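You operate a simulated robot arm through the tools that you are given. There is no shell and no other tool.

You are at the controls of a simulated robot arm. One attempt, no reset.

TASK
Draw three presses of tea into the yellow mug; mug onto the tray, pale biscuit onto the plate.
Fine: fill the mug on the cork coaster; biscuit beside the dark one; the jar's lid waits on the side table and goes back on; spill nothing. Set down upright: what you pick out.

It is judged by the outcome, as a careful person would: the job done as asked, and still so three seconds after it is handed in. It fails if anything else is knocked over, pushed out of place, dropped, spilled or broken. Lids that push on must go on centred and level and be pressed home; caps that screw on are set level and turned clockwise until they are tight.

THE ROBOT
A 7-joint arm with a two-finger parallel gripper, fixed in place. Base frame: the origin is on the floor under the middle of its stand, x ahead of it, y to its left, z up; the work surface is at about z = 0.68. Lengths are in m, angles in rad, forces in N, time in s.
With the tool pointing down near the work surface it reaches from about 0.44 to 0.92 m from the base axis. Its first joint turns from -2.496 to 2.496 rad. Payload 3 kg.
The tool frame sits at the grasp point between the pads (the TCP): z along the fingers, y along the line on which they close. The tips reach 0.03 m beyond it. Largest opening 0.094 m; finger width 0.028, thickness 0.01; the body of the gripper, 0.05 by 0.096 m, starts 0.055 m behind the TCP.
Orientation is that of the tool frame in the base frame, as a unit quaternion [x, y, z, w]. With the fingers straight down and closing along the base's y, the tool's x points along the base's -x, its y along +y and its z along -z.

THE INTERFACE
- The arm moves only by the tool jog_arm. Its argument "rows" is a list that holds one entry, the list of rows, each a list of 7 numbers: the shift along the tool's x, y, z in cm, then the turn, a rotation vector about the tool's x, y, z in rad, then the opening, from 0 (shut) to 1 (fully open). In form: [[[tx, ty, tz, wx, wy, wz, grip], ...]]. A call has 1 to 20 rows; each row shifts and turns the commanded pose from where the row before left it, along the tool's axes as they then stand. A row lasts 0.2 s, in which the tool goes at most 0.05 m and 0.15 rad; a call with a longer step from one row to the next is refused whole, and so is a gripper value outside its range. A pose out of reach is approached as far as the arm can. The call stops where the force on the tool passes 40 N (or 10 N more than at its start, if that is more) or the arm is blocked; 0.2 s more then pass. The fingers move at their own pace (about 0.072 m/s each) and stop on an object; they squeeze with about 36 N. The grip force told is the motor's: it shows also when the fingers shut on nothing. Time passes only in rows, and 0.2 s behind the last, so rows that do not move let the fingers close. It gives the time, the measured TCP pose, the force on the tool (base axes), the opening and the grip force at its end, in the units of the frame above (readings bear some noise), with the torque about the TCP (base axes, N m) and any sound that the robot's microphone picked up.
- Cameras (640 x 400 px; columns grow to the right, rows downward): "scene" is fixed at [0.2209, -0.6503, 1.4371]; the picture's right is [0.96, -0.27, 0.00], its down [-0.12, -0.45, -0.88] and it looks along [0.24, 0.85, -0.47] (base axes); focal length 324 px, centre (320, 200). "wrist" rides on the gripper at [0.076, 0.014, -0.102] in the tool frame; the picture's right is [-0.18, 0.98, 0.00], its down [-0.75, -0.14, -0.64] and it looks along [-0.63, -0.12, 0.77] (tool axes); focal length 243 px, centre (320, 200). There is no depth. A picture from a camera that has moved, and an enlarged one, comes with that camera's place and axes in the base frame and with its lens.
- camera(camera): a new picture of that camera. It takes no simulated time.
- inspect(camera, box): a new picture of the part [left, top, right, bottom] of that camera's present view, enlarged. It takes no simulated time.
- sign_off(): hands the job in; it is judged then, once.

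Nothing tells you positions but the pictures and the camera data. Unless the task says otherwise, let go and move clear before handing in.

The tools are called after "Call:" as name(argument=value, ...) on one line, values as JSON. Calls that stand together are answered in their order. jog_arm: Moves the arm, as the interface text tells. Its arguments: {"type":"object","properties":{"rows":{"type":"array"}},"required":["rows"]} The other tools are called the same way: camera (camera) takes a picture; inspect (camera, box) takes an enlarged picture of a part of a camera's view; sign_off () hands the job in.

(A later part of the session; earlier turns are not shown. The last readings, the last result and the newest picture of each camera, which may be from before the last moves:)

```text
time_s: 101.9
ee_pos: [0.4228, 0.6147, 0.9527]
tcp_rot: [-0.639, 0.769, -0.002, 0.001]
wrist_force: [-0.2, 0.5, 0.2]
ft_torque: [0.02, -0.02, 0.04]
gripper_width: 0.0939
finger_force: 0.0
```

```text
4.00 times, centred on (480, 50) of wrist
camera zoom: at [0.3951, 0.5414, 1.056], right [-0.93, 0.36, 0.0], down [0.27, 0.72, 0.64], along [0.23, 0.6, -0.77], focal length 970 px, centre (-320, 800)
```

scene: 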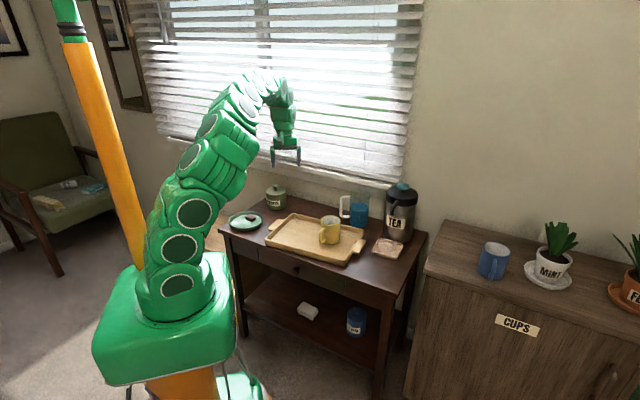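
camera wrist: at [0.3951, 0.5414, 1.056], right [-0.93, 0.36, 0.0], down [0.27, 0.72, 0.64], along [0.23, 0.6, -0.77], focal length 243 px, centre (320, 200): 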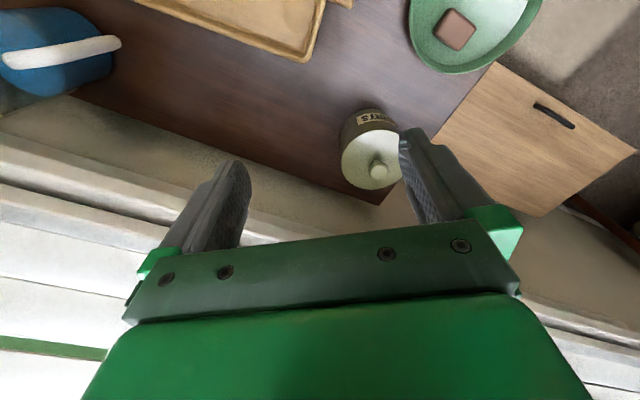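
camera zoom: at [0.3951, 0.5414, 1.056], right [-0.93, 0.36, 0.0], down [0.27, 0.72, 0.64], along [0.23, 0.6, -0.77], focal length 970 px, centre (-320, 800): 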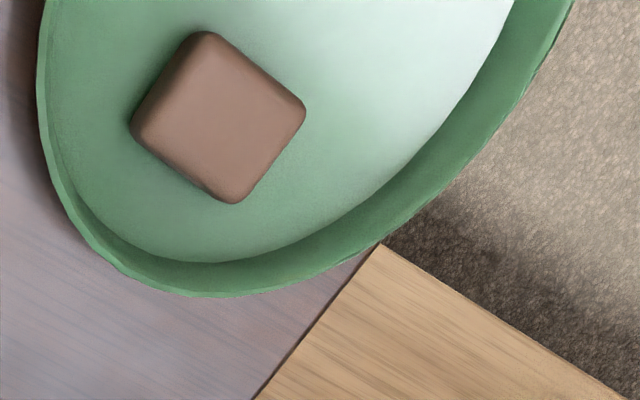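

The knob is at about (0.387, 0.739), 2.7 cm across, and the lid top is near z 0.752. I'll move above it with the fingers partly open.

Call:
jog_arm(rows=[[[-2.31, 1.17, 2.05, 0, 0, 0, 0.7], [-2.31, 1.17, 2.05, 0, 0, 0, 0.6], [-2.31, 1.17, 2.05, 0, 0, 0, 0.6], [-2.31, 1.17, 2.05, 0, 0, 0, 0.6], [-2.31, 1.17, 2.05, 0, 0, 0, 0.6], [0, 0, 0, 0, 0, 0, 0.6]]])

Call:
camera(camera="wrist")

Call:
inspect(camera="scene", box=[225, 140, 335, 220])

```text
time_s: 103.3
ee_pos: [0.3744, 0.7096, 0.8538]
tcp_rot: [-0.639, 0.769, 0.001, 0.001]
wrist_force: [-0.7, 0.3, 0.3]
ft_torque: [-0.03, 0.02, 0.02]
gripper_width: 0.0564
finger_force: 0.0
out of reach, approached as far as the arm can: row 4, 5
```

```text
taken
camera wrist: at [0.3463, 0.6362, 0.9559], right [-0.93, 0.36, 0.0], down [0.28, 0.71, 0.65], along [0.23, 0.6, -0.76], focal length 243 px, centre (320, 200)
```

wrist: 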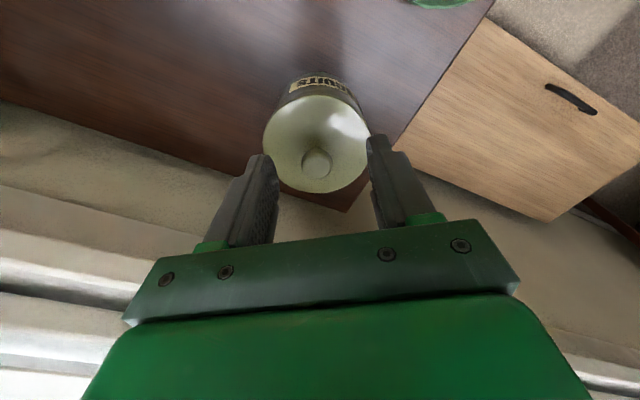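

```text
5.00 times, centred on (280, 180) of scene
camera zoom: at [0.2209, -0.6503, 1.4371], right [0.96, -0.27, 0.0], down [-0.12, -0.45, -0.88], along [0.24, 0.85, -0.47], focal length 1618 px, centre (520, 300)
```

zoom: 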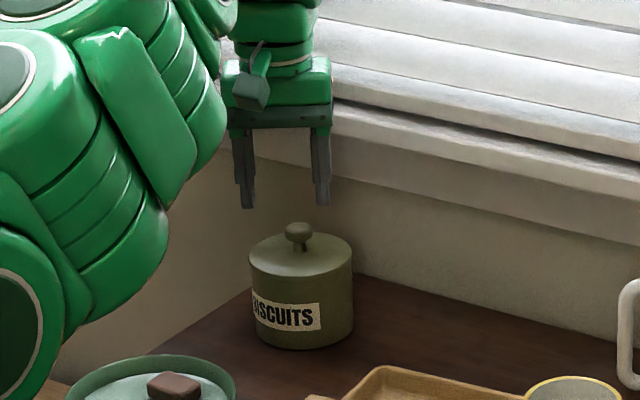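

I'm about 3 cm short of the knob. I'll try again with a small forward tilt, which eases the wrist.

Call:
jog_arm(rows=[[[0, 0, 0, 0, -0.1, 0, 0.6], [0, 0, 0, 0, -0.1, 0, 0.6], [-1.0, 0, 0.2, 0, 0, 0, 0.6], [-1.0, 0, 0.2, 0, 0, 0, 0.6], [0, 0, 0, 0, 0, 0, 0.6]]])

```text
time_s: 104.5
ee_pos: [0.3768, 0.7296, 0.8522]
tcp_rot: [-0.636, 0.765, 0.063, 0.077]
wrist_force: [0.0, -0.1, -0.1]
ft_torque: [0.04, 0.03, -0.02]
gripper_width: 0.0563
finger_force: 0.0
```

The wrist pitch was the limit, and an 11° forward tilt solves it. I'll re-check the knob position from here.

Call:
inspect(camera="wrist", box=[220, 60, 420, 240])

Call:
inspect(camera="scene", box=[240, 150, 310, 215])

```text
2.22 times, centred on (320, 150) of wrist
camera zoom: at [0.3463, 0.6382, 0.9383], right [-0.93, 0.36, 0.03], down [0.25, 0.58, 0.78], along [0.26, 0.74, -0.63], focal length 539 px, centre (320, 311)
```

zoom: 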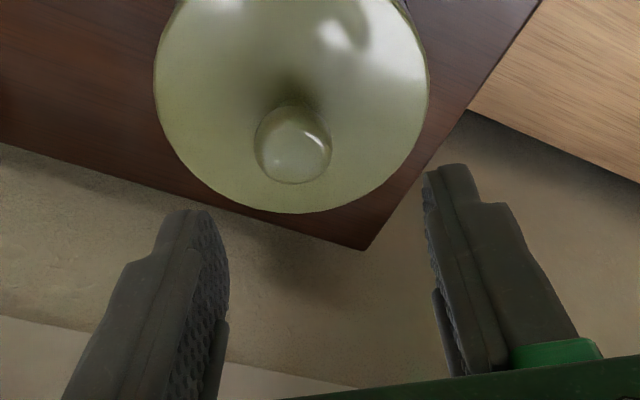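

```text
6.15 times, centred on (275, 182) of scene
camera zoom: at [0.2209, -0.6503, 1.4371], right [0.96, -0.27, 0.0], down [-0.12, -0.45, -0.88], along [0.24, 0.85, -0.47], focal length 1991 px, centre (597, 308)
```

zoom: 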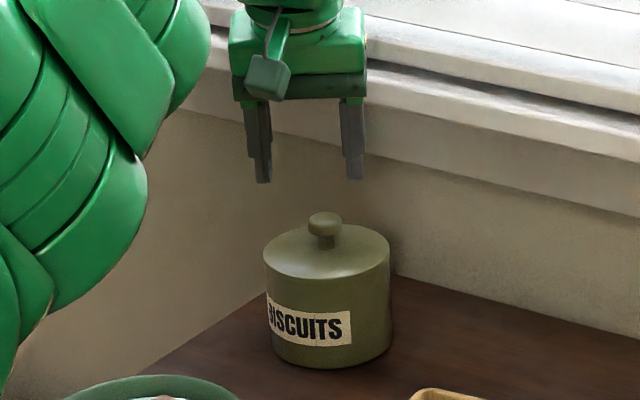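

Knob confirmed at (0.387, 0.739, 0.778). I'll align over it and descend so the fingers straddle it.

Call:
jog_arm(rows=[[[-0.86, -0.86, 0.18, 0, 0, 0, 0.6], [0.4, 0, 1.96, 0, 0, 0, 0.6], [0.4, 0, 1.96, 0, 0, 0, 0.6], [0, 0, 0, 0, 0, 0, 0.6]]])

Call:
inspect(camera="wrist", box=[220, 60, 420, 240])

Call:
inspect(camera="scene", box=[240, 150, 310, 215])

```text
time_s: 105.5
ee_pos: [0.3894, 0.7379, 0.8144]
tcp_rot: [-0.636, 0.765, 0.063, 0.079]
wrist_force: [-0.5, 0.4, 0.5]
ft_torque: [-0.03, -0.02, 0.03]
gripper_width: 0.0564
finger_force: 0.0
```

```text
2.22 times, centred on (320, 150) of wrist
camera zoom: at [0.3574, 0.6461, 0.8992], right [-0.93, 0.36, 0.03], down [0.25, 0.57, 0.78], along [0.26, 0.74, -0.63], focal length 539 px, centre (320, 311)
```

zoom: 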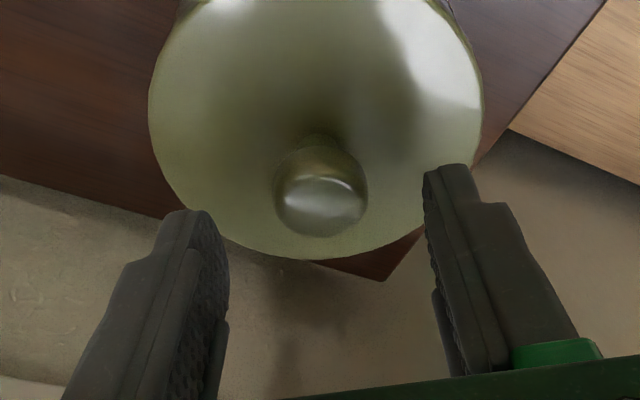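

```text
6.15 times, centred on (275, 182) of scene
camera zoom: at [0.2209, -0.6503, 1.4371], right [0.96, -0.27, 0.0], down [-0.12, -0.45, -0.88], along [0.24, 0.85, -0.47], focal length 1991 px, centre (597, 308)
```

zoom: 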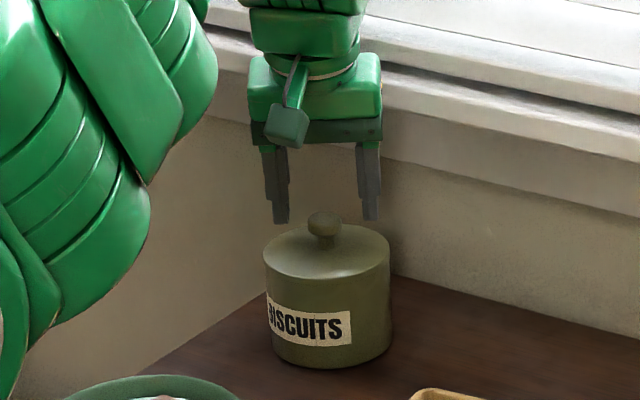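

Centred. Lowering the last 2.3 cm around the knob.

Call:
jog_arm(rows=[[[0.2, 0.15, 0.98, 0, 0, 0, 0.6], [0.22, 0, 1.08, 0, 0, 0, 0.6], [0, 0, 0, 0, 0, 0, 0.6]]])

Call:
inspect(camera="scene", box=[240, 150, 310, 215])

Call:
inspect(camera="wrist", box=[220, 60, 420, 240])

```text
time_s: 106.3
ee_pos: [0.3863, 0.7376, 0.7941]
tcp_rot: [-0.637, 0.765, 0.063, 0.079]
wrist_force: [-3.8, -7.3, 19.6]
ft_torque: [-0.36, 0.22, 0.07]
gripper_width: 0.0565
finger_force: 0.0
```

```text
6.15 times, centred on (275, 182) of scene
camera zoom: at [0.2209, -0.6503, 1.4371], right [0.96, -0.27, 0.0], down [-0.12, -0.45, -0.88], along [0.24, 0.85, -0.47], focal length 1991 px, centre (597, 308)
```

zoom: 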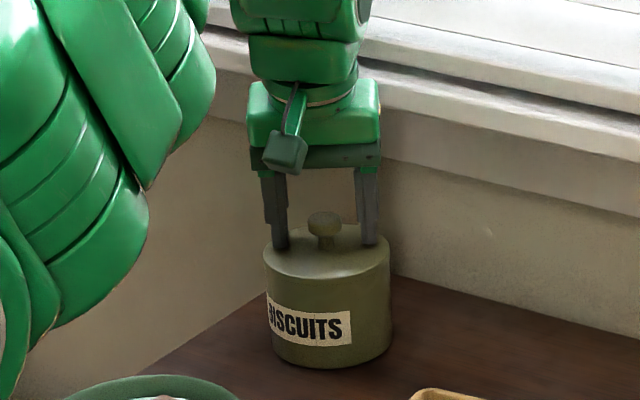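

```text
2.22 times, centred on (320, 150) of wrist
camera zoom: at [0.355, 0.6464, 0.8792], right [-0.93, 0.36, 0.03], down [0.25, 0.57, 0.78], along [0.26, 0.74, -0.62], focal length 539 px, centre (320, 311)
```

zoom: 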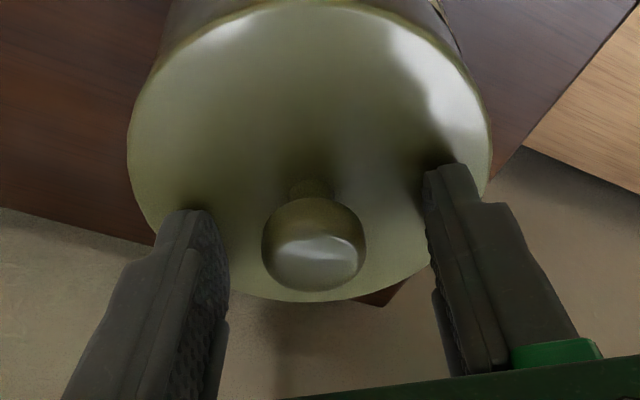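

The tips touched the lid's top, so it's at about z 0.762. I'll raise 4 mm and close on the knob.

Call:
jog_arm(rows=[[[-0.08, 0, -0.39, 0, 0, 0, 0.6], [0, 0, 0, 0, 0, 0, 0.6]]])

Call:
jog_arm(rows=[[[0, 0, 0, 0, 0, 0, 0.4], [0, 0, 0, 0, 0, 0, 0.32], [0, 0, 0, 0, 0, 0, 0], [0, 0, 0, 0, 0, 0, 0]]])

Call:
inspect(camera="scene", box=[240, 150, 310, 215])

Call:
inspect(camera="wrist", box=[220, 60, 420, 240])

```text
time_s: 106.9
ee_pos: [0.3848, 0.7374, 0.7965]
tcp_rot: [-0.636, 0.765, 0.063, 0.077]
wrist_force: [-0.3, 0.1, 0.7]
ft_torque: [0.0, 0.02, -0.02]
gripper_width: 0.0566
finger_force: 0.1
```

```text
time_s: 107.9
ee_pos: [0.3872, 0.7371, 0.7961]
tcp_rot: [-0.636, 0.765, 0.063, 0.078]
wrist_force: [0.5, -0.1, 0.3]
ft_torque: [0.0, -0.02, -0.03]
gripper_width: 0.0241
finger_force: 35.9
heard: snap
```

```text
6.15 times, centred on (275, 182) of scene
camera zoom: at [0.2209, -0.6503, 1.4371], right [0.96, -0.27, 0.0], down [-0.12, -0.45, -0.88], along [0.24, 0.85, -0.47], focal length 1991 px, centre (597, 308)
```

zoom: 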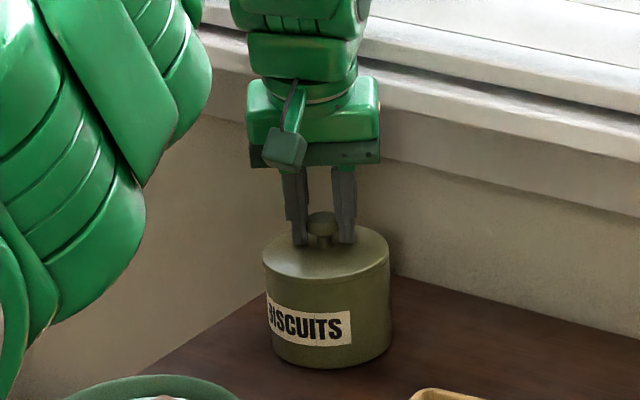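

```text
2.22 times, centred on (320, 150) of wrist
camera zoom: at [0.3545, 0.6456, 0.8817], right [-0.93, 0.36, 0.03], down [0.25, 0.58, 0.78], along [0.26, 0.74, -0.63], focal length 539 px, centre (320, 311)
```

zoom: 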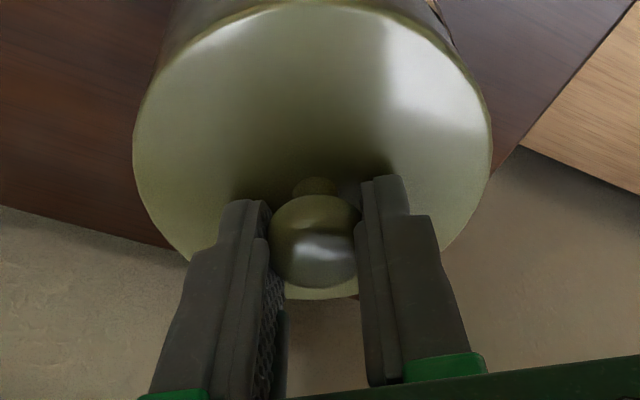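

The knob is held at 2.4 cm, and I heard a snap, likely the push-fit lid. I'll lift slowly straight up.

Call:
jog_arm(rows=[[[-0.06, 0, -0.294, 0, 0, 0, 0], [-0.1, 0, -0.49, 0, 0, 0, 0], [-0.14, 0, -0.686, 0, 0, 0, 0], [0, 0, 0, 0, 0, 0, 0]]])

Call:
inspect(camera="scene", box=[240, 150, 310, 215])

```text
time_s: 108.9
ee_pos: [0.3856, 0.7372, 0.8124]
tcp_rot: [-0.637, 0.764, 0.063, 0.078]
wrist_force: [0.3, -1.1, -0.7]
ft_torque: [-0.02, 0.02, 0.02]
gripper_width: 0.0238
finger_force: 36.3
```

```text
6.15 times, centred on (275, 182) of scene
camera zoom: at [0.2209, -0.6503, 1.4371], right [0.96, -0.27, 0.0], down [-0.12, -0.45, -0.88], along [0.24, 0.85, -0.47], focal length 1991 px, centre (597, 308)
```

zoom: 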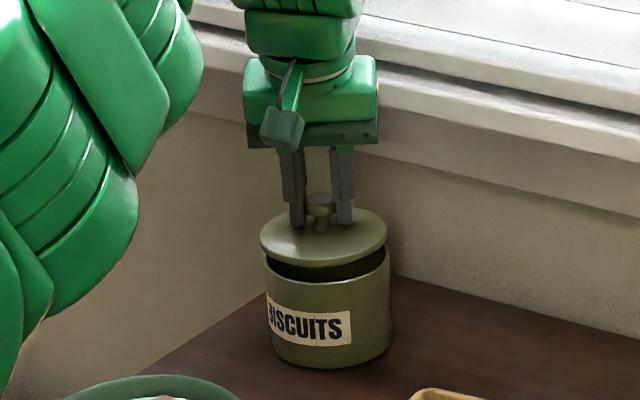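

The lid is off and level. Raising 4 cm more and carrying it to the free spot behind the tray, about (0.508, 0.641).

Call:
jog_arm(rows=[[[-0.27, 0, -1.31, 0, 0, 0, 0], [-0.27, 0, -1.31, 0, 0, 0, 0], [-0.27, 0, -1.31, 0, 0, 0, 0], [0.94, -1.84, -0.19, 0, 0, 0, 0], [1.18, -2.3, -0.24, 0, 0, 0, 0], [1.41, -2.76, -0.286, 0, 0, 0, 0], [1.41, -2.76, -0.286, 0, 0, 0, 0], [1.18, -2.3, -0.24, 0, 0, 0, 0], [0.94, -1.84, -0.19, 0, 0, 0, 0], [0, 0, 0, 0, 0, 0, 0]]])

Call:
camera(camera="scene")

Call:
camera(camera="wrist")

```text
time_s: 111.1
ee_pos: [0.5075, 0.6414, 0.8525]
tcp_rot: [-0.636, 0.765, 0.063, 0.078]
wrist_force: [0.3, 0.6, 0.2]
ft_torque: [-0.01, -0.02, 0.0]
gripper_width: 0.024
finger_force: 36.5
```

```text
taken
```

scene: 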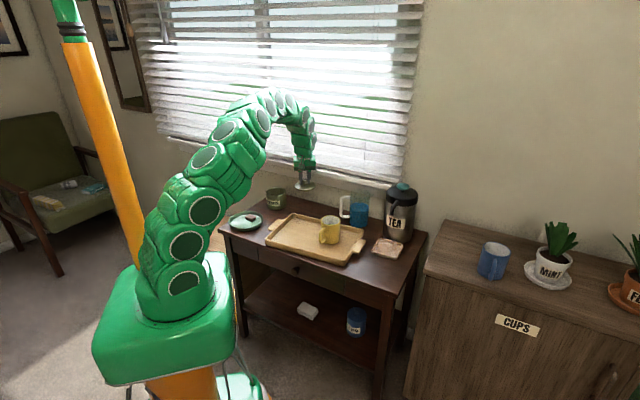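

```text
taken
camera wrist: at [0.4759, 0.5506, 0.9377], right [-0.93, 0.36, 0.03], down [0.25, 0.58, 0.78], along [0.26, 0.74, -0.63], focal length 243 px, centre (320, 200)
```

wrist: 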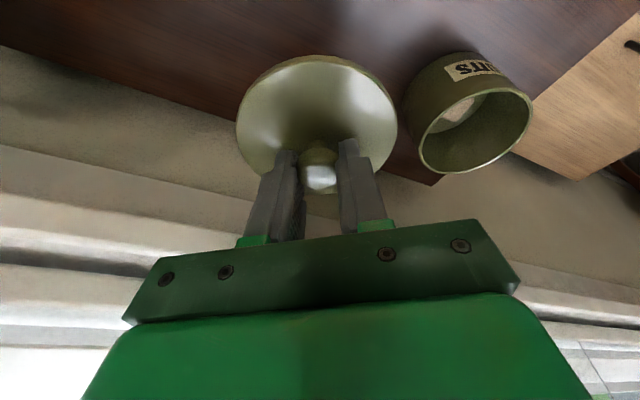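

The jar is open with a pale biscuit visible inside. I'll lower the lid toward the table.

Call:
jog_arm(rows=[[[0.3, 0, 1.47, 0, 0, 0, 0], [0.4, 0, 1.96, 0, 0, 0, 0], [0.4, 0, 1.96, 0, 0, 0, 0], [0.4, 0, 1.96, 0, 0, 0, 0], [0.3, 0, 1.47, 0, 0, 0, 0], [0.2, 0, 0.98, 0, 0, 0, 0], [0, 0, 0, 0, 0, 0, 0]]])

Call:
inspect(camera="scene", box=[260, 165, 350, 235])

Call:
camera(camera="wrist")

```text
time_s: 112.7
ee_pos: [0.5082, 0.6405, 0.7533]
tcp_rot: [-0.636, 0.765, 0.062, 0.078]
wrist_force: [0.6, -0.9, 0.2]
ft_torque: [-0.02, 0.03, 0.0]
gripper_width: 0.024
finger_force: 36.2
```

```text
5.71 times, centred on (305, 200) of scene
camera zoom: at [0.2209, -0.6503, 1.4371], right [0.96, -0.27, 0.0], down [-0.12, -0.45, -0.88], along [0.24, 0.85, -0.47], focal length 1849 px, centre (406, 200)
```

zoom: 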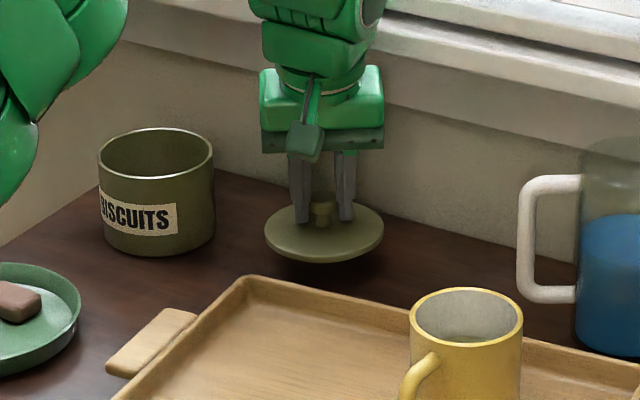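

```text
taken
camera wrist: at [0.4765, 0.5488, 0.8383], right [-0.93, 0.36, 0.03], down [0.25, 0.57, 0.78], along [0.26, 0.74, -0.63], focal length 243 px, centre (320, 200)
```

wrist: 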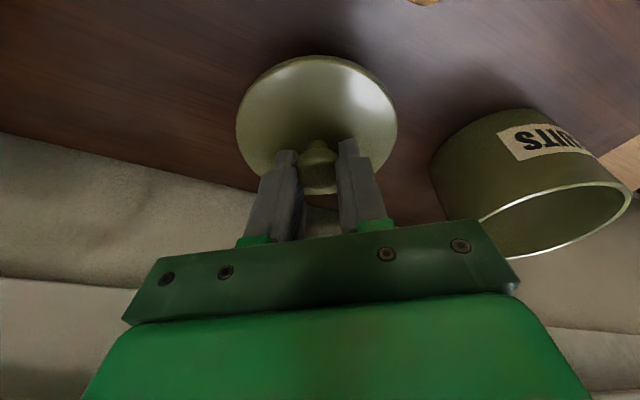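

The lid is level above a clear patch of table. Continuing down gently until contact.

Call:
jog_arm(rows=[[[0.16, 0, 0.784, 0, 0, 0, 0], [0.16, 0, 0.784, 0, 0, 0, 0], [0.1, 0, 0.49, 0, 0, 0, 0], [0, 0, 0, 0, 0, 0, 0]]])

```text
time_s: 113.7
ee_pos: [0.5081, 0.6403, 0.7313]
tcp_rot: [-0.635, 0.766, 0.064, 0.078]
wrist_force: [-0.1, 0.5, -1.1]
ft_torque: [0.02, 0.01, 0.03]
gripper_width: 0.024
finger_force: 36.3
```

Call:
jog_arm(rows=[[[0.06, 0, 0.294, 0, 0, 0, 0], [0.06, 0, 0.294, 0, 0, 0, 0], [0, 0, 0, 0, 0, 0, 0]]])

Call:
inspect(camera="scene", box=[275, 180, 335, 225])

```text
time_s: 114.5
ee_pos: [0.5093, 0.641, 0.7264]
tcp_rot: [-0.636, 0.765, 0.063, 0.079]
wrist_force: [1.0, -3.9, 11.6]
ft_torque: [-0.19, 0.04, 0.01]
gripper_width: 0.024
finger_force: 35.6
```

```text
8.89 times, centred on (305, 202) of scene
camera zoom: at [0.2209, -0.6503, 1.4371], right [0.96, -0.27, 0.0], down [-0.12, -0.45, -0.88], along [0.24, 0.85, -0.47], focal length 2876 px, centre (453, 178)
```

zoom: 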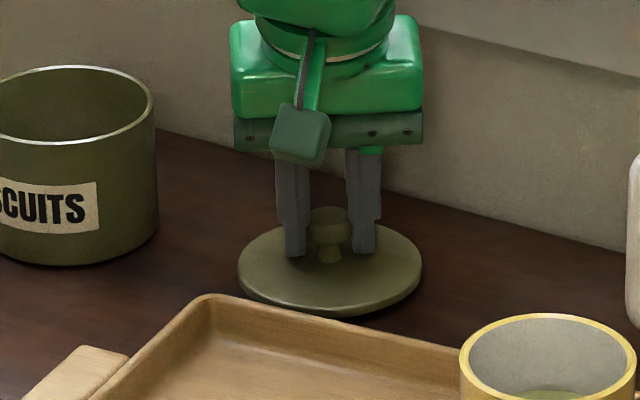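

The lid has touched the table. I'll relieve the pressure, open, and rise.

Call:
jog_arm(rows=[[[-0.02, 0, -0.098, 0, 0, 0, 0], [0, 0, 0, 0, 0, 0, 0.4], [0, 0, 0, 0, 0, 0, 0.6], [0, 0, 0, 0, 0, 0, 0.6], [-0.2, 0, -0.98, 0, 0, 0, 0.6], [-0.4, 0, -1.96, 0, 0, 0, 0.6], [-0.6, 0, -2.94, 0, 0, 0, 0.6], [-0.6, 0, -2.94, 0, 0, 0, 0.6], [0, 0, 0, 0, 0, 0, 0.6]]])

Call:
inspect(camera="scene", box=[240, 165, 340, 235])

Call:
camera(camera="wrist")

```text
time_s: 116.5
ee_pos: [0.51, 0.6399, 0.8169]
tcp_rot: [-0.636, 0.765, 0.063, 0.077]
wrist_force: [-0.5, -0.6, 0.6]
ft_torque: [-0.01, 0.0, 0.01]
gripper_width: 0.0562
finger_force: 0.0
```

```text
5.71 times, centred on (290, 200) of scene
camera zoom: at [0.2209, -0.6503, 1.4371], right [0.96, -0.27, 0.0], down [-0.12, -0.45, -0.88], along [0.24, 0.85, -0.47], focal length 1849 px, centre (491, 200)
```

zoom: 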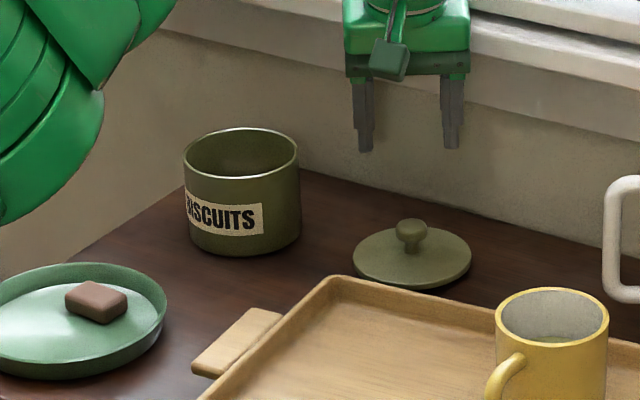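

```text
taken
camera wrist: at [0.4773, 0.5488, 0.9026], right [-0.93, 0.36, 0.03], down [0.25, 0.58, 0.78], along [0.26, 0.74, -0.63], focal length 243 px, centre (320, 200)
```

wrist: 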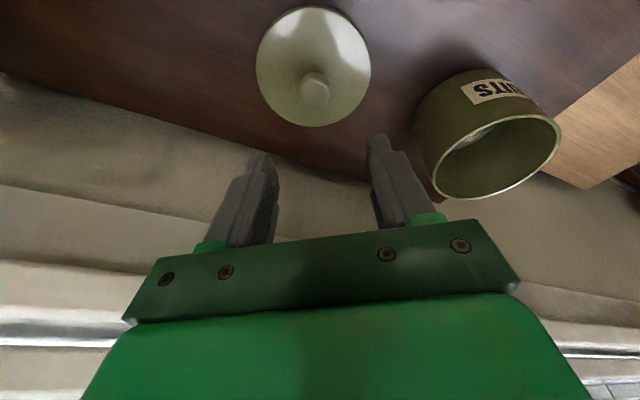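

The lid rests level on the table. Now I'll rise and position the camera to look steeply down into the jar.

Call:
jog_arm(rows=[[[-0.41, 2.52, -2.69, 0, 0, 0, 0.6], [-0.41, 2.52, -2.69, 0, 0, 0, 0.6], [-0.41, 2.52, -2.69, 0, 0, 0, 0.6], [-0.41, 2.52, -2.69, 0, 0, 0, 0.6], [-0.41, 2.52, -2.69, 0, 0, 0, 0.6], [-0.41, 2.52, -2.69, 0, 0, 0, 0.6], [0, 0, 0, 0, 0.1, 0, 0.6], [0, 0, 0, 0, 0.1, 0, 0.6], [0, 0, 0, 0, 0, 0, 0.6]]])

Call:
camera(camera="wrist")

```text
time_s: 118.5
ee_pos: [0.3589, 0.6612, 0.9803]
tcp_rot: [-0.639, 0.769, -0.001, 0.001]
wrist_force: [-0.1, 0.4, 0.5]
ft_torque: [0.0, -0.03, 0.0]
gripper_width: 0.0563
finger_force: 0.1
```

```text
taken
camera wrist: at [0.3297, 0.5882, 1.0824], right [-0.93, 0.36, 0.0], down [0.28, 0.72, 0.64], along [0.23, 0.6, -0.77], focal length 243 px, centre (320, 200)
```

wrist: 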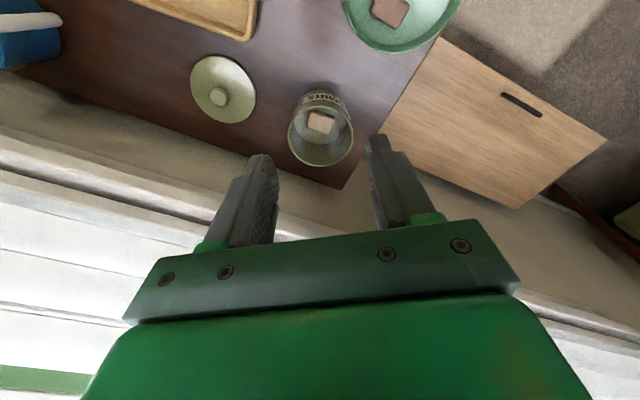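

Call:
inspect(camera="wrist", box=[275, 80, 370, 175])

Call:
inspect(camera="wrist", box=[330, 0, 470, 60])

```text
4.21 times, centred on (322, 128) of wrist
camera zoom: at [0.3297, 0.5882, 1.0824], right [-0.93, 0.36, 0.0], down [0.28, 0.72, 0.64], along [0.23, 0.6, -0.77], focal length 1022 px, centre (310, 505)
```

zoom: 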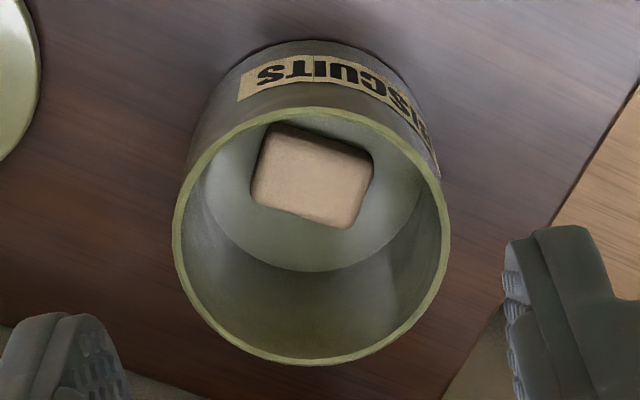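

```text
4.57 times, centred on (400, 30) of wrist
camera zoom: at [0.3297, 0.5882, 1.0824], right [-0.93, 0.36, 0.0], down [0.28, 0.72, 0.64], along [0.23, 0.6, -0.77], focal length 1109 px, centre (-46, 977)
```

zoom: 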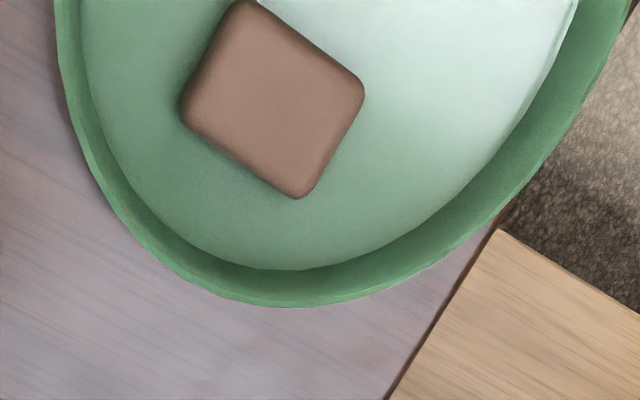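

The pale biscuit lies flat in the jar, centred near (0.385, 0.735). It's about 4.2 × 3 cm with its long axis at about 140°. I'll turn the yaw toward 52° so the fingers close along its long axis, watching for reach warnings.

Call:
jog_arm(rows=[[[0, 0, 0, 0, 0, 0.12, 0.6], [0, 0, 0, 0, 0, 0.12, 0.6], [0, 0, 0, 0, 0, 0.12, 0.6], [0, 0, 0, 0, 0, 0.12, 0.6], [0, 0, 0, 0, 0, 0, 0.6]]])

Call:
inspect(camera="wrist", box=[300, 70, 440, 220])

```text
time_s: 119.7
ee_pos: [0.3722, 0.6142, 0.9663]
tcp_rot: [-0.529, 0.849, 0.009, 0.001]
wrist_force: [-0.4, 0.2, 0.5]
ft_torque: [-0.03, -0.02, 0.01]
gripper_width: 0.0565
finger_force: 0.2
out of reach, approached as far as the arm can: row 2, 3, 4
```

```text
2.67 times, centred on (370, 145) of wrist
camera zoom: at [0.3271, 0.5494, 1.0676], right [-0.8, 0.6, 0.01], down [0.46, 0.6, 0.65], along [0.38, 0.53, -0.76], focal length 647 px, centre (187, 347)
```

zoom: 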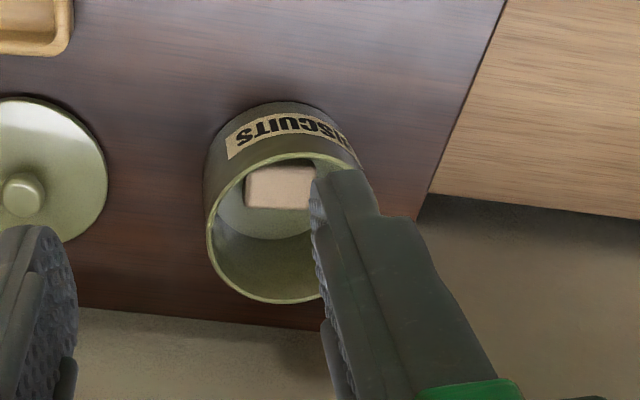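

The yaw limit is blocking that direction. I'll look at the arm's posture to choose a better way.

Call:
camera(camera="scene")

Call:
inspect(camera="scene", box=[90, 40, 340, 300])

```text
taken
```

scene: 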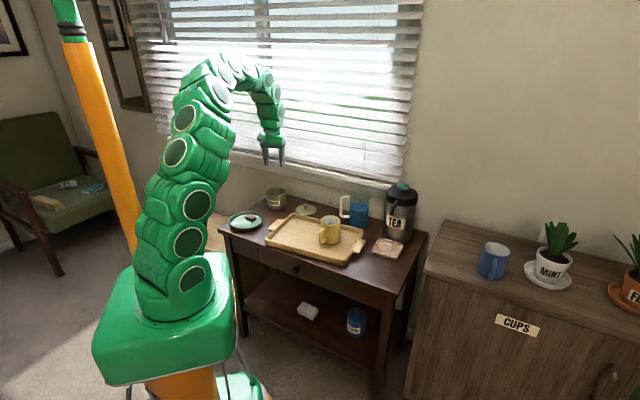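

```text
1.54 times, centred on (215, 170) of scene
camera zoom: at [0.2209, -0.6503, 1.4371], right [0.96, -0.27, 0.0], down [-0.12, -0.45, -0.88], along [0.24, 0.85, -0.47], focal length 498 px, centre (482, 246)
```

zoom: 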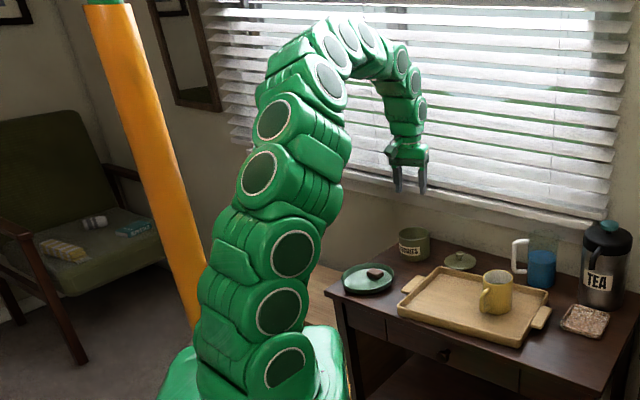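

The wrist is limited on that side, so I'll rotate the other way to yaw ≈142°. That closes the fingers across the biscuit's short side and is equally good for the pick.

Call:
jog_arm(rows=[[[0, 0, 0, 0, 0, -0.136, 0.6], [0, 0, 0, 0, 0, -0.136, 0.6], [0, 0, 0, 0, 0, -0.136, 0.6], [0, 0, 0, 0, 0, -0.136, 0.6], [0, 0, 0, 0, 0, -0.136, 0.6], [0, 0, 0, 0, 0, -0.136, 0.6], [0, 0, 0, 0, 0, -0.136, 0.6], [0, 0, 0, 0, 0, -0.136, 0.6], [0, 0, 0, 0, 0, -0.136, 0.6], [0, 0, 0, 0, 0, -0.136, 0.6], [0, 0, 0, 0, 0, 0, 0.6]]])

Call:
camera(camera="wrist")

Call:
camera(camera="scene")

```text
time_s: 122.1
ee_pos: [0.3731, 0.6135, 0.9657]
tcp_rot: [0.945, -0.328, -0.006, -0.006]
wrist_force: [-0.1, 0.1, 0.2]
ft_torque: [-0.01, 0.0, 0.02]
gripper_width: 0.0566
finger_force: 0.1
```

```text
taken
camera wrist: at [0.4249, 0.5529, 1.0671], right [-0.75, -0.66, 0.0], down [-0.5, 0.57, 0.65], along [-0.43, 0.49, -0.76], focal length 243 px, centre (320, 200)
```

wrist: 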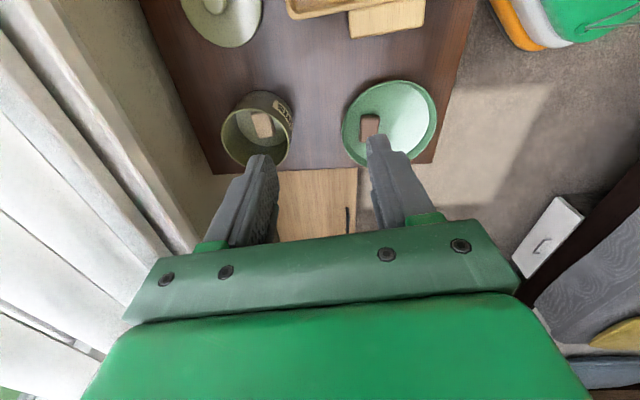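

```text
taken
```

scene: 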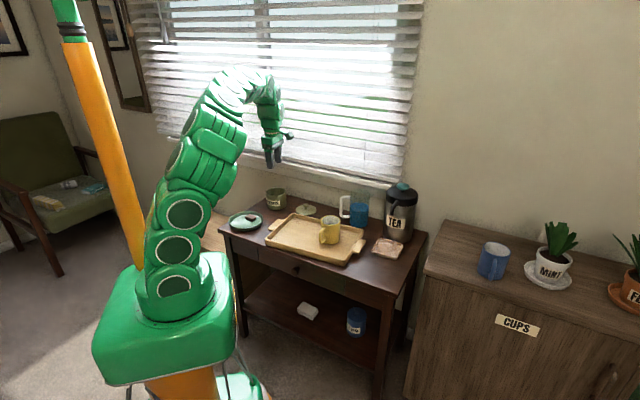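

The yaw is now 142° with no warnings, and both jar and plate are in view. Zooming in on each.

Call:
inspect(camera="wrist", box=[210, 80, 310, 180])

Call:
inspect(camera="wrist", box=[335, 70, 445, 180])

```text
4.00 times, centred on (260, 130) of wrist
camera zoom: at [0.4249, 0.5529, 1.0671], right [-0.75, -0.66, 0.0], down [-0.5, 0.57, 0.65], along [-0.43, 0.49, -0.76], focal length 970 px, centre (560, 480)
```

zoom: 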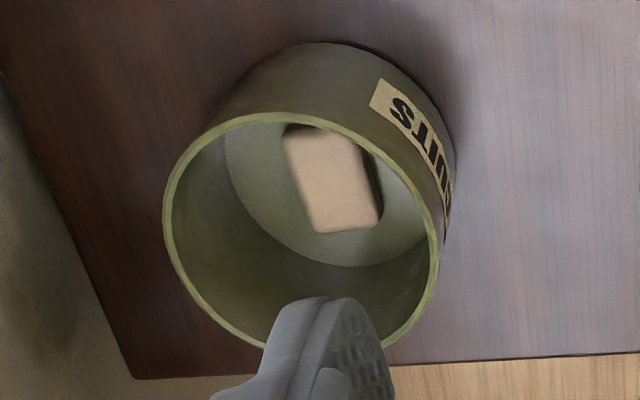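

```text
3.64 times, centred on (390, 125) of wrist
camera zoom: at [0.4249, 0.5529, 1.0671], right [-0.75, -0.66, 0.0], down [-0.5, 0.57, 0.65], along [-0.43, 0.49, -0.76], focal length 882 px, centre (66, 473)
```

zoom: 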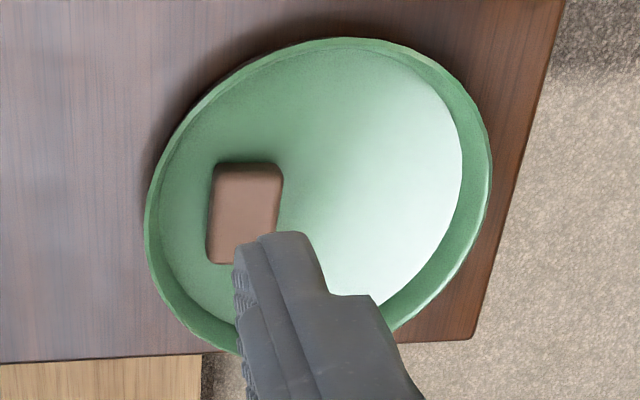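

The pale biscuit's centre is about (0.386, 0.738) with its top near z 0.694, lying flat with its short side at about 54°. I'll fine-adjust the yaw and move above the jar, checking reach.

Call:
jog_arm(rows=[[[0, 0, 0, 0, 0, -0.06, 0.6], [-0.98, -1.83, 2.26, 0, 0, 0, 0.6], [-0.98, -1.83, 2.26, 0, 0, 0, 0.6], [-0.98, -1.83, 2.26, 0, 0, 0, 0.6], [-0.98, -1.83, 2.26, 0, 0, 0, 0.6], [0, 0, 0, 0, 0, 0, 0.6]]])

```text
time_s: 123.5
ee_pos: [0.3835, 0.6985, 0.8746]
tcp_rot: [0.954, -0.299, -0.005, -0.005]
wrist_force: [-0.5, 0.0, 0.3]
ft_torque: [0.0, 0.01, 0.02]
gripper_width: 0.0563
finger_force: 0.0
```

Call:
jog_arm(rows=[[[-0.66, -1.12, 1.49, 0, 0, 0, 0.6], [-0.66, -1.12, 1.49, 0, 0, 0, 0.6], [-0.66, -1.12, 1.49, 0, 0, 0, 0.6], [0, 0, 0, 0, 0, 0, 0.6]]])

Call:
camera(camera="wrist")

Call:
inspect(camera="scene", box=[235, 150, 325, 220])

```text
time_s: 124.5
ee_pos: [0.3775, 0.7143, 0.857]
tcp_rot: [0.954, -0.3, -0.006, -0.006]
wrist_force: [-1.0, -0.8, 0.6]
ft_torque: [0.02, -0.01, -0.02]
gripper_width: 0.0559
finger_force: 0.0
out of reach, approached as far as the arm can: row 2, 3
```

```text
taken
camera wrist: at [0.4319, 0.6571, 0.9578], right [-0.71, -0.7, 0.0], down [-0.53, 0.54, 0.65], along [-0.46, 0.47, -0.76], focal length 243 px, centre (320, 200)
```

wrist: 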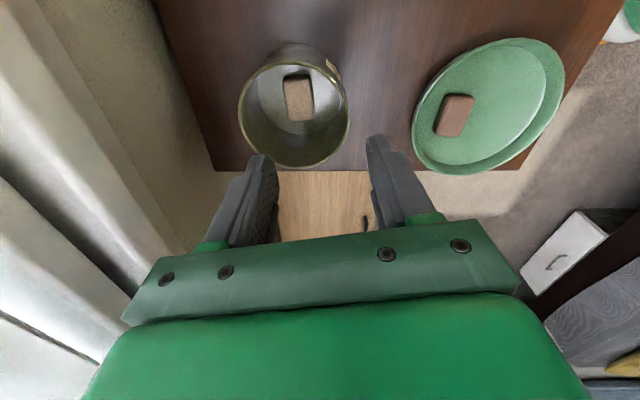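

```text
5.71 times, centred on (280, 185) of scene
camera zoom: at [0.2209, -0.6503, 1.4371], right [0.96, -0.27, 0.0], down [-0.12, -0.45, -0.88], along [0.24, 0.85, -0.47], focal length 1849 px, centre (549, 286)
```

zoom: 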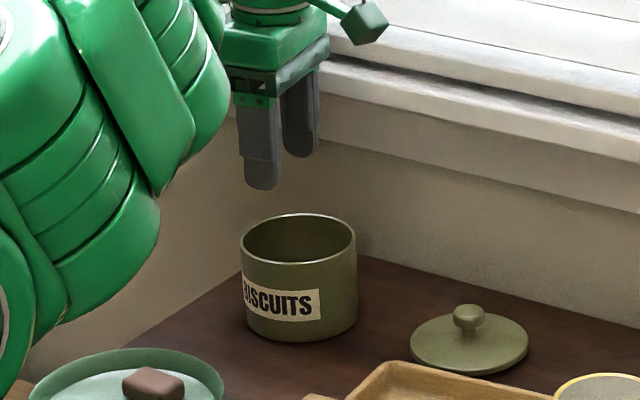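

The vertical reach limit shows at this height. I'll go lower, with tips still above the rim, and try moving outward there.

Call:
jog_arm(rows=[[[0, 0, 1.8, 0, 0, 0, 0.6], [0, 0, 1.8, 0, 0, 0, 0.6], [0, 0, 1.5, 0, 0, 0, 0.6], [0, 0, 0, 0, 0, 0, 0.6]]])

```text
time_s: 125.5
ee_pos: [0.3596, 0.7107, 0.8078]
tcp_rot: [0.954, -0.299, -0.006, -0.006]
wrist_force: [-0.2, -0.8, -0.3]
ft_torque: [0.01, -0.02, -0.02]
gripper_width: 0.0564
finger_force: 0.0
out of reach, approached as far as the arm can: row 1, 2, 3
```

Going lower doesn't help: with this elbow posture the tool must lean back. I'll go up to the original starting area and try to recover the arm's original posture, where lower yaw angles were available.

Call:
jog_arm(rows=[[[1.0, 1.5, -3.5, 0, 0, 0, 0.6], [1.0, 1.5, -3.5, 0, 0, 0, 0.6], [1.0, 1.5, -3.5, 0, 0, 0, 0.6], [1.0, 1.5, -3.5, 0, 0, 0.1, 0.6], [1.0, 1.5, -3.5, 0, 0, 0.1, 0.6], [1.0, 1.5, -3.5, 0, 0, 0.1, 0.6], [1.0, 1.5, -3.5, 0, 0, 0.1, 0.6], [1.0, 1.5, -3.5, 0, 0, 0.1, 0.6], [0, 0, 0, 0, 0, 0.1, 0.6], [0, 0, 0, 0, 0, 0.1, 0.6], [0, 0, 0, 0, 0, 0, 0.6]]])

Call:
camera(camera="scene")

```text
time_s: 127.9
ee_pos: [0.3408, 0.5657, 1.0843]
tcp_rot: [0.793, -0.61, -0.007, -0.003]
wrist_force: [0.4, 0.3, -0.1]
ft_torque: [-0.01, 0.01, 0.03]
gripper_width: 0.0564
finger_force: 0.2
```

```text
taken
```

scene: 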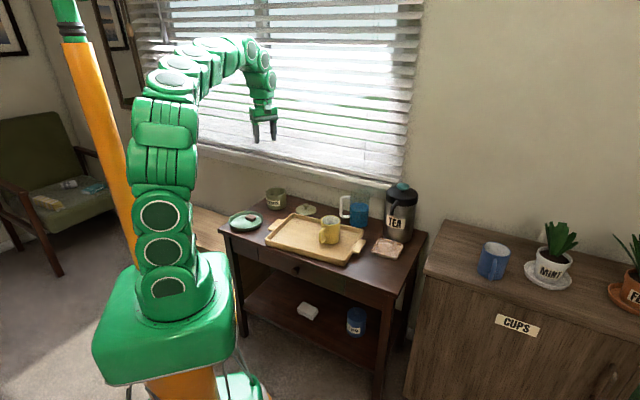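

Call:
jog_arm(rows=[[[1.72, -2.95, -1.58, 0, 0, 0, 0.6], [1.72, -2.95, -1.58, 0, 0, 0, 0.6], [1.72, -2.95, -1.58, 0, 0, 0, 0.6], [1.72, -2.95, -1.58, 0, 0, 0, 0.6], [0, 0, 0, 0, 0, 0.131, 0.6], [0, 0, 0, 0, 0, 0.131, 0.6], [0, 0, 0, 0, 0, 0.131, 0.6], [0, 0, 0, 0, 0, 0.131, 0.6], [0, 0, 0, 0, 0, 0.131, 0.6], [0, 0, 0, 0, 0, 0.131, 0.6], [0, 0, 0, 0, 0, 0, 0.6]]])

Call:
camera(camera="scene")

```text
time_s: 130.3
ee_pos: [0.473, 0.5276, 1.1492]
tcp_rot: [-0.499, 0.866, 0.009, 0.0]
wrist_force: [0.5, -0.3, -0.4]
ft_torque: [-0.01, -0.01, -0.02]
gripper_width: 0.0564
finger_force: 0.2
```

```text
taken
```

scene: 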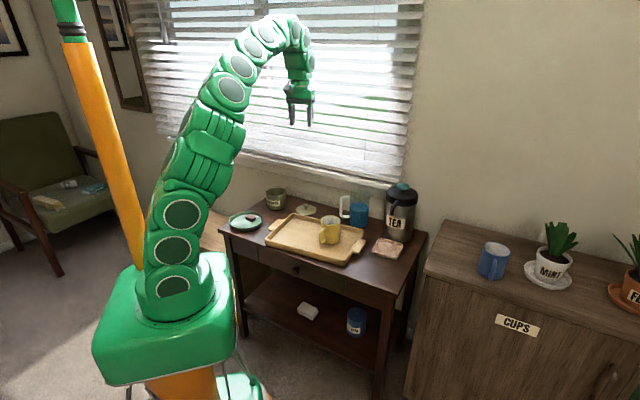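

Call:
jog_arm(rows=[[[0, 0, 0, 0, 0, 0.131, 0.6], [0, 0, 0, 0, 0, 0.131, 0.6], [0, 0, 0, 0, 0, 0.131, 0.6], [0, 0, 0, 0, 0, 0.131, 0.6], [0, 0, 0, 0, 0, 0.131, 0.6], [0, 0, 0, 0, 0, 0.131, 0.6], [0, 0, 0, 0, 0, 0, 0.6]]])

Call:
camera(camera="scene")

```text
time_s: 131.9
ee_pos: [0.4525, 0.4711, 1.1312]
tcp_rot: [-0.387, 0.922, 0.009, 0.0]
wrist_force: [0.6, 0.2, 0.0]
ft_torque: [-0.03, 0.0, -0.01]
gripper_width: 0.056
finger_force: 0.0
out of reach, approached as far as the arm can: row 1, 2, 3, 4, 5, 6
```

```text
taken
```

scene: 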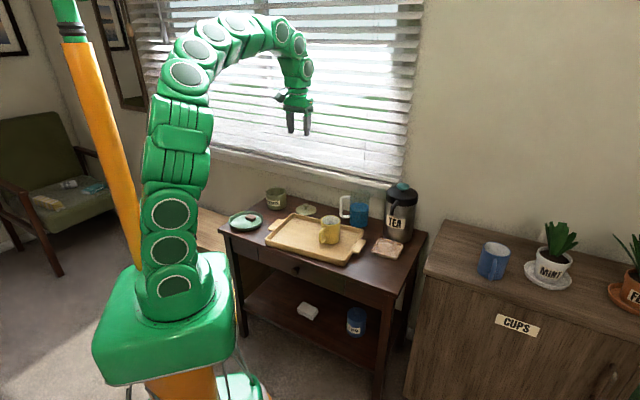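

The elbow is twisted: the base joint lags while the upper-arm roll carries the azimuth. I'll unwind it by sweeping right with the arm folded, extending there, and then sweeping back left with the arm extended, all at a safe height.

Call:
jog_arm(rows=[[[0, 0, 0, 0, 0, -0.13, 0.6], [0, 0, 0, 0, 0, -0.13, 0.6], [0, 0, 0, 0, 0, -0.13, 0.6], [0, 0, 0, 0, 0, -0.13, 0.6], [2.35, -3.92, 0, 0, 0, 0.07, 0.6], [2.35, -3.92, 0, 0, 0, 0.07, 0.6], [2.35, -3.92, 0, 0, 0, 0.07, 0.6], [2.35, -3.92, 0, 0, 0, 0.07, 0.6], [2.35, -3.92, 0, 0, 0, 0.07, 0.6], [2.35, -3.92, 0, 0, 0, 0.07, 0.6], [2.35, -3.92, 0, 0, 0, 0.07, 0.6], [2.35, -3.92, 0, 0, 0, 0.07, 0.6], [0, 0, 0, 0, 0, 0, 0.6]]])

Call:
camera(camera="scene")

```text
time_s: 134.7
ee_pos: [0.6348, 0.1587, 1.1262]
tcp_rot: [-0.369, 0.93, 0.009, 0.0]
wrist_force: [0.0, -1.0, 0.9]
ft_torque: [0.01, -0.01, -0.01]
gripper_width: 0.0563
finger_force: 0.1
```

```text
taken
```

scene: 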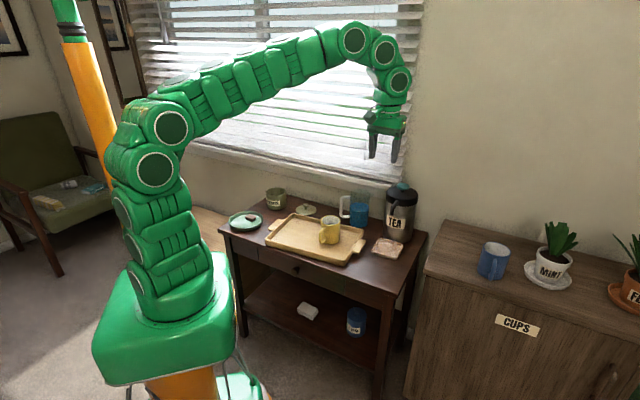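

Call:
jog_arm(rows=[[[-3.4, -1.9, 0, 0, 0, 0, 0.6], [-3.4, -1.9, 0, 0, 0, 0, 0.6], [-3.4, -1.9, 0, 0, 0, 0, 0.6], [-3.4, -1.9, 0, 0, 0, 0, 0.6], [-3.4, -1.9, 0, 0, 0, 0, 0.6], [0, 0, 0, 0, 0, 0, 0.6]]])

Call:
camera(camera="scene")

```text
time_s: 136.3
ee_pos: [0.7864, 0.1999, 1.1426]
tcp_rot: [-0.371, 0.929, -0.002, 0.02]
wrist_force: [0.1, -0.6, -0.1]
ft_torque: [0.03, 0.01, -0.01]
gripper_width: 0.0566
finger_force: 0.1
out of reach, approached as far as the arm can: row 5
stopped in row 6: the arm was blocked; the commanded pose is now the measured one
```

```text
taken
```

scene: 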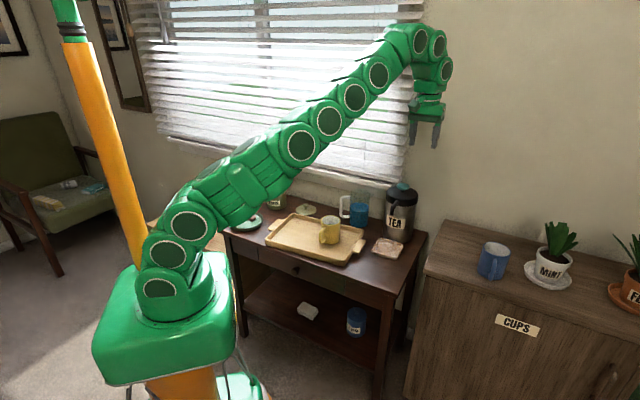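

The arm is extended now. I'll sweep left in an arc with the arm extended so the base joint does the turning, and check midway.

Call:
jog_arm(rows=[[[-1.74, 4.35, 0.5, 0, 0, -0.06, 0.6], [-1.74, 4.35, 0.5, 0, 0, -0.06, 0.6], [-1.74, 4.35, 0.5, 0, 0, -0.06, 0.6], [-1.74, 4.35, 0.5, 0, 0, -0.06, 0.6], [-1.74, 4.35, 0.5, 0, 0, -0.06, 0.6], [-1.74, 4.35, 0.5, 0, 0, -0.06, 0.6], [0, 0, 0, 0, 0, 0, 0.6]]])

Call:
camera(camera="scene")

```text
time_s: 137.9
ee_pos: [0.6493, 0.4438, 1.1093]
tcp_rot: [-0.531, 0.847, -0.006, 0.021]
wrist_force: [1.0, 1.4, -0.2]
ft_torque: [0.01, 0.04, -0.06]
gripper_width: 0.0563
finger_force: 0.1
```

```text
taken
```

scene: 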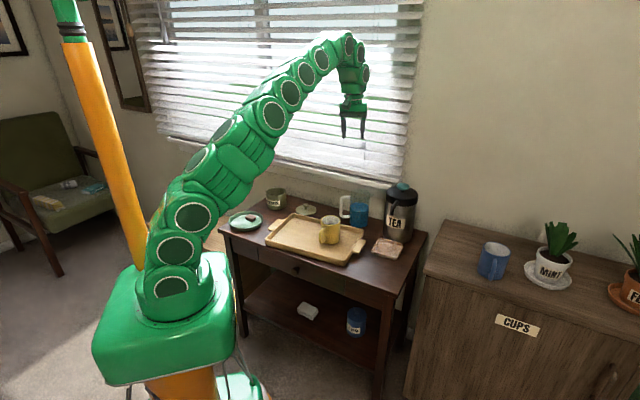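

Call:
jog_arm(rows=[[[0, 0, 0, 0, 0, 0.13, 0.6], [0, 0, 0, 0, 0, 0.13, 0.6], [0, 0, 0, 0, 0, 0.13, 0.6], [0, 0, 0, 0, 0, 0.13, 0.6], [0, 0, 0, 0, 0, 0.13, 0.6], [0, 0, 0, 0, 0, 0.13, 0.6], [0, 0, 0, 0, 0, 0, 0.6]]])

```text
time_s: 139.5
ee_pos: [0.64, 0.3941, 1.0992]
tcp_rot: [-0.341, 0.94, 0.006, 0.024]
wrist_force: [0.1, -0.5, 0.3]
ft_torque: [0.02, 0.0, -0.04]
gripper_width: 0.0563
finger_force: 0.0
out of reach, approached as far as the arm can: row 3, 4, 5, 6
```

The upper arm's roll joint has wound up about 90°. A loop can unwind it: lean the tool sideways while the arm is straight, so the roll is shared with the upper arm, then fold and un-lean. I'll do this in free space.

Call:
jog_arm(rows=[[[0, -4.69, -0.5, 0, 0, 0, 0.6], [0, -4.69, -0.5, 0, 0, 0, 0.6], [0, -4.69, -0.5, 0, 0, 0, 0.6], [0, -4.69, -0.5, 0, 0, 0, 0.6], [0, 0, 0, 0.1298, 0.0524, 0, 0.6], [0, 0, 0, 0.1298, 0.0524, 0, 0.6], [0, 0, 0, 0.1298, 0.0524, 0, 0.6], [0, 0, 0, 0.1298, 0.0524, 0, 0.6], [0, 0, 0, 0.1298, 0.0524, 0, 0.6], [0, 0, 0, 0.1298, 0.0524, 0, 0.6], [0, 0, 0, 0, 0, 0, 0.6]]])

Call:
camera(camera="scene")

```text
time_s: 141.9
ee_pos: [0.6523, 0.1995, 1.1303]
tcp_rot: [-0.304, 0.865, -0.398, 0.009]
wrist_force: [-0.5, 0.3, 0.3]
ft_torque: [0.04, 0.01, 0.02]
gripper_width: 0.0562
finger_force: 0.1
out of reach, approached as far as the arm can: row 6, 7, 8, 9, 10
```

```text
taken
```

scene: 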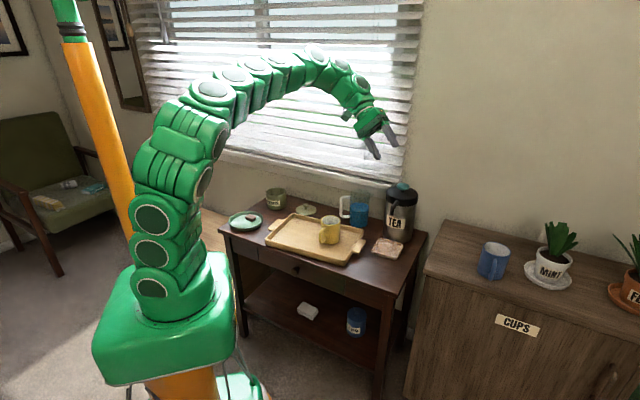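

Call:
jog_arm(rows=[[[3.7, 1.5, 0, 0, 0, 0, 0.6], [3.7, 1.5, 0, 0, 0, 0, 0.6], [0, 0, 0, -0.1298, -0.0524, 0, 0.6], [0, 0, 0, -0.1298, -0.0524, 0, 0.6], [0, 0, 0, -0.1298, -0.0524, 0, 0.6], [0, 0, 0, -0.1298, -0.0524, 0, 0.6], [0, 0, 0, -0.1298, -0.0524, 0, 0.6], [0, 0, 0, -0.1298, -0.0524, 0, 0.6], [0, 0, 0, 0, 0, 0, 0.6]]])

Call:
camera(camera="scene")

```text
time_s: 143.9
ee_pos: [0.577, 0.1763, 1.1277]
tcp_rot: [-0.341, 0.94, 0.008, 0.024]
wrist_force: [-0.1, 0.8, -0.1]
ft_torque: [-0.01, 0.0, 0.01]
gripper_width: 0.0566
finger_force: 0.2
```

```text
taken
```

scene: 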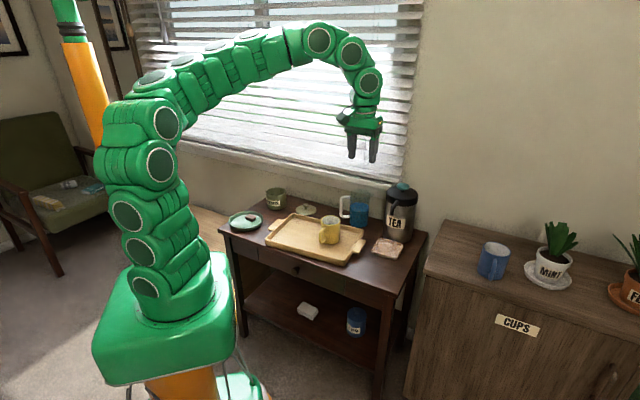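

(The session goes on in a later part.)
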